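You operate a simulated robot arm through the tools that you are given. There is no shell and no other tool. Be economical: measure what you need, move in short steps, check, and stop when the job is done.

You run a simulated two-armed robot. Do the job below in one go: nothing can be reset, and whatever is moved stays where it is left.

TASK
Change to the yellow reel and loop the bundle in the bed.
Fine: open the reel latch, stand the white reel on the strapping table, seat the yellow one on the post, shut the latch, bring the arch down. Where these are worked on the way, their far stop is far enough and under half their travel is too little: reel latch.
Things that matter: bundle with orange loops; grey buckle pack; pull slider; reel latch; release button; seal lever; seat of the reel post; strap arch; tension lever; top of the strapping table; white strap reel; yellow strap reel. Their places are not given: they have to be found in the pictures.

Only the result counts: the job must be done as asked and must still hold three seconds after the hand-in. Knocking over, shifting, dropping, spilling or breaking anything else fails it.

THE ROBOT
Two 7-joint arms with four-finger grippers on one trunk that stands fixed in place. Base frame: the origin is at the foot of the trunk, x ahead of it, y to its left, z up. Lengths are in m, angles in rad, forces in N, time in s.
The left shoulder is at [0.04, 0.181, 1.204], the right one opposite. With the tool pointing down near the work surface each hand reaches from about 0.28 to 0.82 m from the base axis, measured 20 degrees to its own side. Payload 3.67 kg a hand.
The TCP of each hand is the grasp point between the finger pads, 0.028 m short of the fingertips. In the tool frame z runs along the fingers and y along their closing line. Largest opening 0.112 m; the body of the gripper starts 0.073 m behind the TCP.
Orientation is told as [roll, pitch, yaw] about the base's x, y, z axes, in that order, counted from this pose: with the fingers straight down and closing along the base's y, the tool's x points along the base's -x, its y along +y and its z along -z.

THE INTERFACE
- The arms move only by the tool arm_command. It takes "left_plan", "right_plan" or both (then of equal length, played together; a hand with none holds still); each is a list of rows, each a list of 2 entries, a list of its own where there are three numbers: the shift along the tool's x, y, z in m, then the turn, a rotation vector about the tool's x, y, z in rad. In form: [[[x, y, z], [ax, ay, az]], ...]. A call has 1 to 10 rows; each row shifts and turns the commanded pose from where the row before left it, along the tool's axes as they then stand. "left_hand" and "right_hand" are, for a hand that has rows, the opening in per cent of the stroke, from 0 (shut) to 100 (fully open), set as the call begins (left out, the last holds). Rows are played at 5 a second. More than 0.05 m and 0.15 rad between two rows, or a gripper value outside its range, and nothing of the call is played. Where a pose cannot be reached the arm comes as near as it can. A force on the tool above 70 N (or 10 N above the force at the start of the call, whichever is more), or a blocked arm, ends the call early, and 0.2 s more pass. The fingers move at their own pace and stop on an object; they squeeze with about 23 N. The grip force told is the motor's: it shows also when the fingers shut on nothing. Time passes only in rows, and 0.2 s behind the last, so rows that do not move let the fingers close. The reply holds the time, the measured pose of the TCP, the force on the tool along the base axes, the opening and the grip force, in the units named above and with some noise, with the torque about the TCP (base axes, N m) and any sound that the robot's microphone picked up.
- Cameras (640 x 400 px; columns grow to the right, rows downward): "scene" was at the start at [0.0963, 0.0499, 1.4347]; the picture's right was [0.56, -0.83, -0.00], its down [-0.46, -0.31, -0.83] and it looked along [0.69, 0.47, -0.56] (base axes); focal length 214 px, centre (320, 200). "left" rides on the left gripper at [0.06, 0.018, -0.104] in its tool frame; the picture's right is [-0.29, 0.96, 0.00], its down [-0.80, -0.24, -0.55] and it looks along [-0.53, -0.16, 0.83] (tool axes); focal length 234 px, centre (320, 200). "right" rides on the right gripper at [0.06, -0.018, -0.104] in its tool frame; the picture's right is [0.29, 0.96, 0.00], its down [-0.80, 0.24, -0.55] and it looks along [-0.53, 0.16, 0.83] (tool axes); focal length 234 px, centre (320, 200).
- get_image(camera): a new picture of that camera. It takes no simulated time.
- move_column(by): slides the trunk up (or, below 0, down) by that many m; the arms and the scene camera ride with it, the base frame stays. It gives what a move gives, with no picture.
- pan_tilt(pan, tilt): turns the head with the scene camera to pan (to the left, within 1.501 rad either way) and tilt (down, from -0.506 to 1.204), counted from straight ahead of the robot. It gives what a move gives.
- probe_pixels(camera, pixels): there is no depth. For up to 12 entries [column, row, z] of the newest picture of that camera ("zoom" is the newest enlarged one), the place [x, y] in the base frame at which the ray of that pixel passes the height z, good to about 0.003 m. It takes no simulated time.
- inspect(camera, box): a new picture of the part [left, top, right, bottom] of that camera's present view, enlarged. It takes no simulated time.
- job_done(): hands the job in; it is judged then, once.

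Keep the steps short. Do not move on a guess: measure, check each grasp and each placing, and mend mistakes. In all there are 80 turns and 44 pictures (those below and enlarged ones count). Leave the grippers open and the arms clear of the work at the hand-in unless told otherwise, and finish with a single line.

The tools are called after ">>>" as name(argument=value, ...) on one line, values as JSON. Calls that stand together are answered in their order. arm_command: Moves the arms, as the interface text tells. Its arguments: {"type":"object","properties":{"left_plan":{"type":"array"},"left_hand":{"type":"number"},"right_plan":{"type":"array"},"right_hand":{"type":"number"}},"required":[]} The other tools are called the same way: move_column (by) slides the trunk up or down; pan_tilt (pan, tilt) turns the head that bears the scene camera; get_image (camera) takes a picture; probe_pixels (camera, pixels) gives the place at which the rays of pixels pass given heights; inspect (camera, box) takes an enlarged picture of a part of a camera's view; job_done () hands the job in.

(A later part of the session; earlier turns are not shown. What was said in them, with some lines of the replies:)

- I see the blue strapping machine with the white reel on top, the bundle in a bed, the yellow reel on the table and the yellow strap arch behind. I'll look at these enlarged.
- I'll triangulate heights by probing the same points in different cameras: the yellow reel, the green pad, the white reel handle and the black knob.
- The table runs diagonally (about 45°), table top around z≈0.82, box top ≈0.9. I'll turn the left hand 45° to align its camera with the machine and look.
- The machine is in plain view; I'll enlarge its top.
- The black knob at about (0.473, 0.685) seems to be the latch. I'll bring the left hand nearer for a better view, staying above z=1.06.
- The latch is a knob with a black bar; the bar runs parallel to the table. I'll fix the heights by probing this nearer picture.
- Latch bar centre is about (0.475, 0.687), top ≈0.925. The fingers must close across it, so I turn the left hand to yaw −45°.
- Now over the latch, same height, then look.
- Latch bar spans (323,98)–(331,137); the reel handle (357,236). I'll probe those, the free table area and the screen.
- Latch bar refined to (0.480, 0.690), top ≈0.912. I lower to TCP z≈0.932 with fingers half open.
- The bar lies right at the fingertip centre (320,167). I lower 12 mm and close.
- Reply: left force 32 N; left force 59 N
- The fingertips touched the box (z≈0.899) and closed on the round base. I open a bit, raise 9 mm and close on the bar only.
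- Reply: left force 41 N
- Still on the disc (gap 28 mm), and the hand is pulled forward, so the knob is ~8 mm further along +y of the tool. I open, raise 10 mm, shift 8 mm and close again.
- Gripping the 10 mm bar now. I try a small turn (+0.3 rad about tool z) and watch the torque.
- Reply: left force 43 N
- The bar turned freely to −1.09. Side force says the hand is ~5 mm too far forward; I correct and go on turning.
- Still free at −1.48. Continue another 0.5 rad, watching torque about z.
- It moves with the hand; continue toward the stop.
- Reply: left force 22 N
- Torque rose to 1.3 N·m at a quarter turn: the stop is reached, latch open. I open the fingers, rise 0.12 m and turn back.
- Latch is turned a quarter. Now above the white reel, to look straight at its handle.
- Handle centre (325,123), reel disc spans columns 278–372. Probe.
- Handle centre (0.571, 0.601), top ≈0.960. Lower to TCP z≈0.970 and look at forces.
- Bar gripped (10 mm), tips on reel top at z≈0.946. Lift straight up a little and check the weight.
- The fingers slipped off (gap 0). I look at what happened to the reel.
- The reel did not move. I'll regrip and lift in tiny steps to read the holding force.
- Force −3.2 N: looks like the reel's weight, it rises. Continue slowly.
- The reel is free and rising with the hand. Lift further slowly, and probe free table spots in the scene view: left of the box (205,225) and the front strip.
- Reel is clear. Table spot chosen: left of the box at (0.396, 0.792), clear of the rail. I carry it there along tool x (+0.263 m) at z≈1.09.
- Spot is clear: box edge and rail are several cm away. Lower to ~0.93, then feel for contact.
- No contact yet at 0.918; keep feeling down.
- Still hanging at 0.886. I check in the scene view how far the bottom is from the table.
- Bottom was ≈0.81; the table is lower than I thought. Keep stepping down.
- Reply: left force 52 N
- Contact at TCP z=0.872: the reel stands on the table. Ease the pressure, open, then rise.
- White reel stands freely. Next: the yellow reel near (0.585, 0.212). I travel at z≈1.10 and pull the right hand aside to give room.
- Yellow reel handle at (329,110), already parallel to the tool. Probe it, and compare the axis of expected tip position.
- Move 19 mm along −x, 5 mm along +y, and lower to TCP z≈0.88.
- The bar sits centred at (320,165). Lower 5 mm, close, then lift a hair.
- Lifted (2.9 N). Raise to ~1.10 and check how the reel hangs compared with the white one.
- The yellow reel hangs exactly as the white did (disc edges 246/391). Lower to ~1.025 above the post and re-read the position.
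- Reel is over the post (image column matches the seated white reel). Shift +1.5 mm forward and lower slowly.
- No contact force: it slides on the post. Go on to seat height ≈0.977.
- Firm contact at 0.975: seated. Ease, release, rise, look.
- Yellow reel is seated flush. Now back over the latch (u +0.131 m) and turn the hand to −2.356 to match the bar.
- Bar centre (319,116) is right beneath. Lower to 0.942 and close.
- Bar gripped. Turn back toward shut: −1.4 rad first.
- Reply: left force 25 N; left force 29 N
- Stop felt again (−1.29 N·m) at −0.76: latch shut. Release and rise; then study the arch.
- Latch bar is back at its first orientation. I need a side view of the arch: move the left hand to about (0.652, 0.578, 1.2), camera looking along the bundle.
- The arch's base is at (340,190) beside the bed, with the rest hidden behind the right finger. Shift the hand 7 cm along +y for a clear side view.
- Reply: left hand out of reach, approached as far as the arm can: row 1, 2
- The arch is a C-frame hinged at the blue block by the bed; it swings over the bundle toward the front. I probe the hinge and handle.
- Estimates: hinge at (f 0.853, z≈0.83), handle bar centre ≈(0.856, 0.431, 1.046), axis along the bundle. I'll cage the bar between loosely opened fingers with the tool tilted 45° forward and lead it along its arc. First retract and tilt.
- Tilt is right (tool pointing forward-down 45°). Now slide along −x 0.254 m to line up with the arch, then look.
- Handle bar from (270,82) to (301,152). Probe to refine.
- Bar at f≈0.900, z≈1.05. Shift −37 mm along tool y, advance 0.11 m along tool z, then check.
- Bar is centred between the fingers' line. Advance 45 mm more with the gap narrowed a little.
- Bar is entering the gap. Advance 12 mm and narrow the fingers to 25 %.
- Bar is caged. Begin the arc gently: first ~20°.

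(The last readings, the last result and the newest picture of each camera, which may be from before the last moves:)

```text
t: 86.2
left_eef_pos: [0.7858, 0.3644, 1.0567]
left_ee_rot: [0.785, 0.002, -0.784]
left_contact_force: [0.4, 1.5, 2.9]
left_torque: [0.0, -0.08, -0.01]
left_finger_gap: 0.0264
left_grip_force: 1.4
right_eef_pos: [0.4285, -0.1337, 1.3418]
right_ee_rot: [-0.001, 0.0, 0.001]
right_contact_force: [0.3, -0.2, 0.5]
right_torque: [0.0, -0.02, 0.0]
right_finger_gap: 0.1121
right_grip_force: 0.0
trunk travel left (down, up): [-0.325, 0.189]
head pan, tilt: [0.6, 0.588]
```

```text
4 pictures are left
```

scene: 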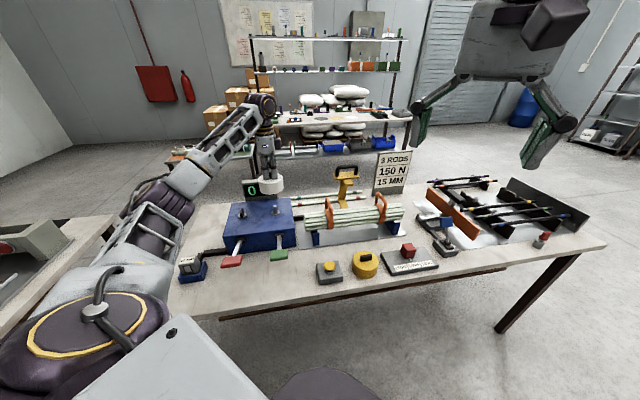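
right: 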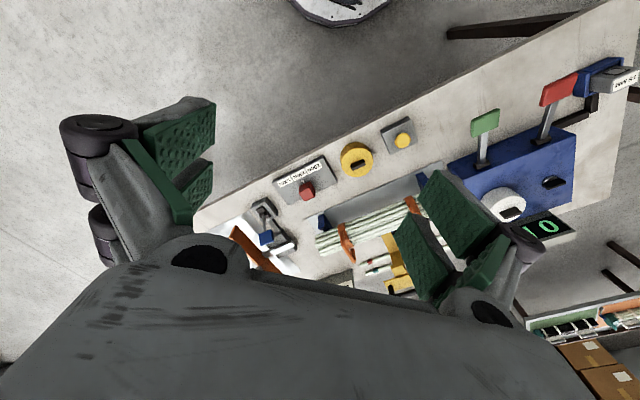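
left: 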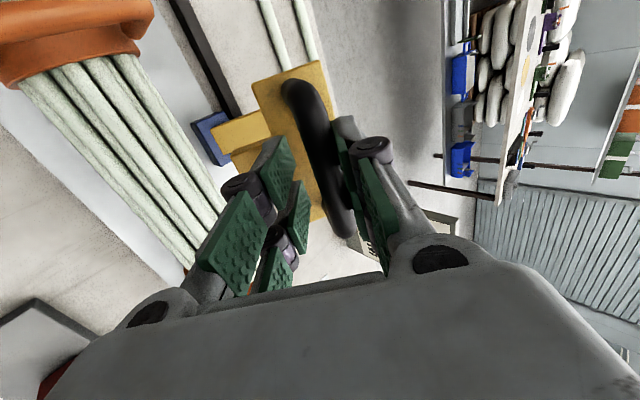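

The arch swings with the hand, light forces. Continue the arc by 20° more.

>>> arm_command(left_plan=[[[0, -0.0166, -0.0102], [0, 0, 0]], [[0, -0.0166, -0.0102], [0, 0, 0]], [[0, -0.0181, -0.0072], [0, 0, 0]], [[0, -0.0181, -0.0072], [0, 0, 0]], [[0, 0, 0], [0, 0, 0]]])

>>> arm_command(left_plan=[[[0, -0.0191, -0.0039], [0, 0, 0]], [[0, -0.0191, -0.0039], [0, 0, 0]], [[0, -0.0195, -0.0006], [0, 0, 0]], [[0, -0.0195, -0.0006], [0, 0, 0]], [[0, 0, 0], [0, 0, 0]]])

```text
t: 87.4
left_eef_pos: [0.7324, 0.3157, 1.0314]
left_ee_rot: [0.786, 0.001, -0.787]
left_contact_force: [0.7, -0.4, 0.1]
left_torque: [-0.03, -0.02, -0.01]
left_finger_gap: 0.0248
left_grip_force: 0.3
right_eef_pos: [0.4273, -0.1344, 1.3406]
right_ee_rot: [0.002, -0.001, 0.002]
right_contact_force: [-0.8, -0.7, 0.5]
right_torque: [-0.04, -0.03, 0.01]
right_finger_gap: 0.1119
right_grip_force: 0.0
trunk travel left (down, up): [-0.325, 0.189]
head pan, tilt: [0.6, 0.588]
```

```text
t: 88.6
left_eef_pos: [0.692, 0.2711, 0.9851]
left_ee_rot: [0.786, -0.001, -0.785]
left_contact_force: [-0.6, 0.5, -1.4]
left_torque: [0.01, 0.03, -0.03]
left_finger_gap: 0.0248
left_grip_force: 0.0
right_eef_pos: [0.4286, -0.1351, 1.3417]
right_ee_rot: [0.0, 0.0, -0.001]
right_contact_force: [0.2, -0.6, 0.2]
right_torque: [0.01, 0.0, 0.06]
right_finger_gap: 0.1117
right_grip_force: 0.0
trunk travel left (down, up): [-0.325, 0.189]
head pan, tilt: [0.6, 0.588]
```

Forces near zero; check that the arch still follows.

>>> inspect(camera="scene", box=[260, 140, 440, 265])

```text
3.20 times, centred on (350, 202) of scene
```

zoom: 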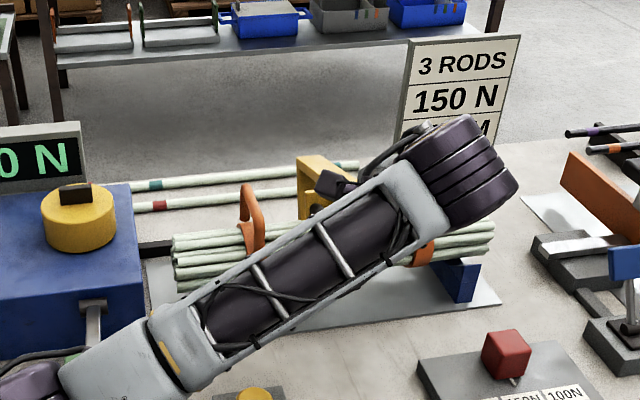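

The arch is leaning over the bundle. Continue 20°.

>>> arm_command(left_plan=[[[0, -0.0193, 0.0028], [0, 0, 0]], [[0, -0.0193, 0.0028], [0, 0, 0]], [[0, -0.0185, 0.0062], [0, 0, 0]], [[0, 0, 0], [0, 0, 0]]])

>>> arm_command(left_plan=[[[0, -0.0185, 0.0062], [0, 0, 0]], [[0, -0.0171, 0.0092], [0, 0, 0]], [[0, 0, 0], [0, 0, 0]]])

```text
t: 89.6
left_eef_pos: [0.6679, 0.2502, 0.9356]
left_ee_rot: [0.786, 0.001, -0.784]
left_contact_force: [-0.2, 0.3, -0.1]
left_torque: [0.02, 0.0, 0.0]
left_finger_gap: 0.0247
left_grip_force: 0.0
right_eef_pos: [0.4277, -0.1343, 1.343]
right_ee_rot: [-0.001, 0.0, -0.001]
right_contact_force: [0.5, 0.2, 0.2]
right_torque: [-0.01, 0.01, 0.01]
right_finger_gap: 0.1119
right_grip_force: 0.1
trunk travel left (down, up): [-0.325, 0.189]
head pan, tilt: [0.6, 0.588]
```

```text
t: 90.4
left_eef_pos: [0.6597, 0.2424, 0.9069]
left_ee_rot: [0.798, -0.008, -0.781]
left_contact_force: [13.5, 14.4, 40.6]
left_torque: [0.71, 0.63, -0.56]
left_finger_gap: 0.0564
left_grip_force: 23.2
right_eef_pos: [0.426, -0.1336, 1.3424]
right_ee_rot: [-0.001, -0.002, -0.001]
right_contact_force: [0.1, 0.0, 0.3]
right_torque: [-0.02, -0.03, 0.03]
right_finger_gap: 0.1122
right_grip_force: 0.1
trunk travel left (down, up): [-0.325, 0.189]
head pan, tilt: [0.6, 0.588]
```

A 45 N upward reaction and fingers forced apart. Look before going on.

>>> get_image(camera="left")

```text
2 pictures are left
```

left: 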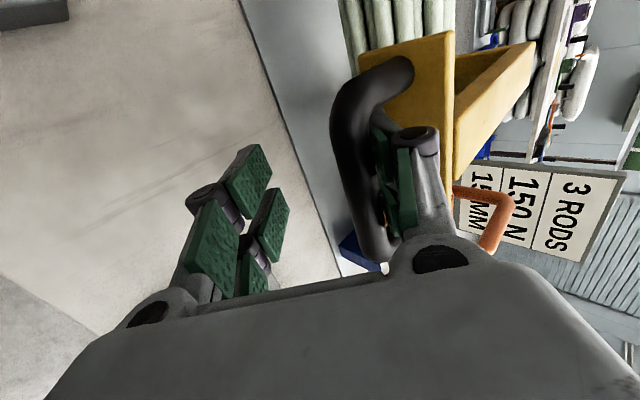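

The plate now stands in front of the bundle and the bar has stopped against the fingers: the arch is at its stop. Relieve the pressure, then withdraw along the fingers' axis.

>>> arm_command(left_plan=[[[0, 0.01, 0], [0, 0, 0]], [[0, 0.008, 0], [0, 0, 0]], [[0, 0, 0], [0, 0, 0]]])

>>> arm_command(left_plan=[[[0, -0.004, 0], [0, 0, 0]], [[0, -0.004, 0], [0, 0, 0]], [[0, -0.004, 0], [0, 0, 0]], [[0, -0.004, 0], [0, 0, 0]], [[0, -0.003, 0], [0, 0, 0]], [[0, 0, 0], [0, 0, 0]]])

```text
t: 91.2
left_eef_pos: [0.6665, 0.2484, 0.9119]
left_ee_rot: [0.787, -0.001, -0.784]
left_contact_force: [6.0, 11.7, 15.2]
left_torque: [0.13, 0.39, -0.23]
left_finger_gap: 0.0365
left_grip_force: 9.8
right_eef_pos: [0.4267, -0.1327, 1.3423]
right_ee_rot: [-0.001, 0.0, 0.0]
right_contact_force: [-0.7, 0.0, -0.7]
right_torque: [0.01, 0.0, -0.01]
right_finger_gap: 0.1122
right_grip_force: 0.1
trunk travel left (down, up): [-0.325, 0.189]
head pan, tilt: [0.6, 0.588]
```

```text
t: 92.6
left_eef_pos: [0.661, 0.2415, 0.9006]
left_ee_rot: [0.792, -0.005, -0.778]
left_contact_force: [31.0, 30.2, 28.3]
left_torque: [-0.51, 0.93, -1.37]
left_finger_gap: 0.0624
left_grip_force: 22.8
right_eef_pos: [0.4298, -0.1311, 1.3414]
right_ee_rot: [0.0, 0.001, -0.001]
right_contact_force: [0.4, -0.3, 0.4]
right_torque: [0.02, 0.02, -0.03]
right_finger_gap: 0.1121
right_grip_force: 0.0
trunk travel left (down, up): [-0.325, 0.189]
head pan, tilt: [0.6, 0.588]
```

Pressed again with ~50 N: the bar does not move — the stop is firm. Relieve and withdraw.

>>> arm_command(left_plan=[[[0, 0.012, 0], [0, 0, 0]], [[0, 0.012, 0], [0, 0, 0]], [[0, 0.004, 0], [0, 0, 0]], [[0, 0, 0], [0, 0, 0]]])

>>> arm_command(left_plan=[[[0, 0, -0.01], [0, 0, 0]], [[0, 0, -0.01], [0, 0, 0]], [[0, 0, -0.015], [0, 0, 0]], [[0, 0, -0.02], [0, 0, 0]], [[0, 0, -0.03], [0, 0, 0]], [[0, 0, -0.04], [0, 0, 0]], [[0, 0, 0], [0, 0, 0]]])

```text
t: 93.6
left_eef_pos: [0.6706, 0.2517, 0.919]
left_ee_rot: [0.786, 0.001, -0.786]
left_contact_force: [1.1, 0.3, 0.4]
left_torque: [-0.01, 0.0, -0.01]
left_finger_gap: 0.0245
left_grip_force: 0.1
right_eef_pos: [0.4267, -0.134, 1.3422]
right_ee_rot: [0.0, -0.001, 0.0]
right_contact_force: [-0.7, 0.8, 0.3]
right_torque: [-0.01, -0.03, 0.05]
right_finger_gap: 0.1121
right_grip_force: 0.1
trunk travel left (down, up): [-0.325, 0.189]
head pan, tilt: [0.6, 0.588]
```

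```text
t: 95.2
left_eef_pos: [0.6092, 0.1886, 1.0078]
left_ee_rot: [0.785, 0.0, -0.785]
left_contact_force: [0.3, 0.5, 0.1]
left_torque: [0.02, -0.02, -0.02]
left_finger_gap: 0.0244
left_grip_force: 0.0
right_eef_pos: [0.4282, -0.1344, 1.3417]
right_ee_rot: [0.0, 0.0, 0.001]
right_contact_force: [-0.6, 0.5, -0.3]
right_torque: [-0.03, 0.01, -0.01]
right_finger_gap: 0.1121
right_grip_force: 0.1
trunk travel left (down, up): [-0.325, 0.189]
head pan, tilt: [0.6, 0.588]
```

Clean withdrawal. Move up and to the left, clear of the view, fingers open, then inspect.

>>> arm_command(left_plan=[[[0.03, 0.02, -0.02], [0, 0, 0]], [[0.03, 0.02, -0.02], [0, 0, 0]], [[0.03, 0.02, -0.02], [0, 0, 0]], [[0.03, 0.02, -0.02], [0, 0, 0]], [[0.03, 0.02, -0.02], [0, 0, 0]], [[0.03, 0.02, -0.02], [0, 0, 0]], [[0.03, 0.01, -0.03], [0, 0, 0]], [[0.03, 0.01, -0.03], [0, 0, 0]], [[0, 0, 0], [0, 0, 0]]], left_hand=100)

>>> get_image(camera="scene")

```text
t: 97.2
left_eef_pos: [0.4465, 0.3882, 1.2038]
left_ee_rot: [0.844, 0.045, -0.731]
left_contact_force: [0.2, 0.0, -0.1]
left_torque: [-0.02, 0.0, 0.02]
left_finger_gap: 0.112
left_grip_force: 0.0
left hand out of reach, approached as far as the arm can: row 6, 7, 8
right_eef_pos: [0.4265, -0.1347, 1.3422]
right_ee_rot: [0.001, -0.003, 0.0]
right_contact_force: [0.0, 0.2, -0.9]
right_torque: [0.0, -0.04, 0.03]
right_finger_gap: 0.112
right_grip_force: 0.1
trunk travel left (down, up): [-0.325, 0.189]
head pan, tilt: [0.6, 0.588]
```

```text
1 pictures are left
```

scene: 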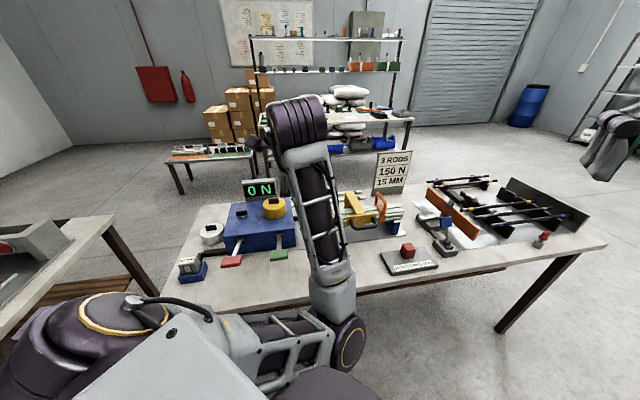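

The arch lies over the bundle around (357,208). One last enlarged look at it.

>>> inspect(camera="scene", box=[320, 170, 430, 250])

```text
5.00 times, centred on (375, 210) of scene
```

zoom: 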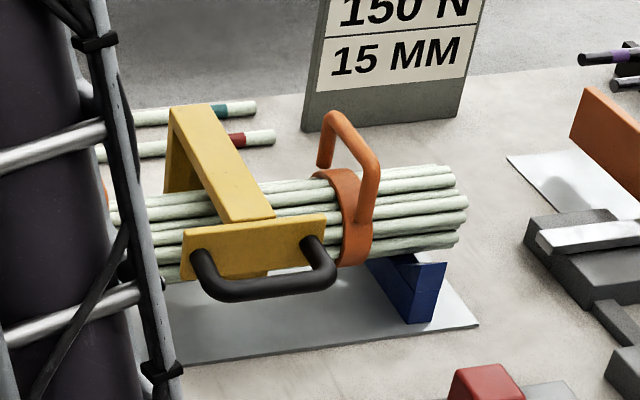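

The arch is down over the bundle, the yellow reel is on its post, the latch is shut and the white reel stands on the table. Both hands are open and clear, so I'm handing in.

>>> job_done()

```text
The job is handed in.
```

The white reel is standing on the strapping table, the yellow reel is seated on the post with the latch shut to its stop, and the arch is down at its stop over the bundle.
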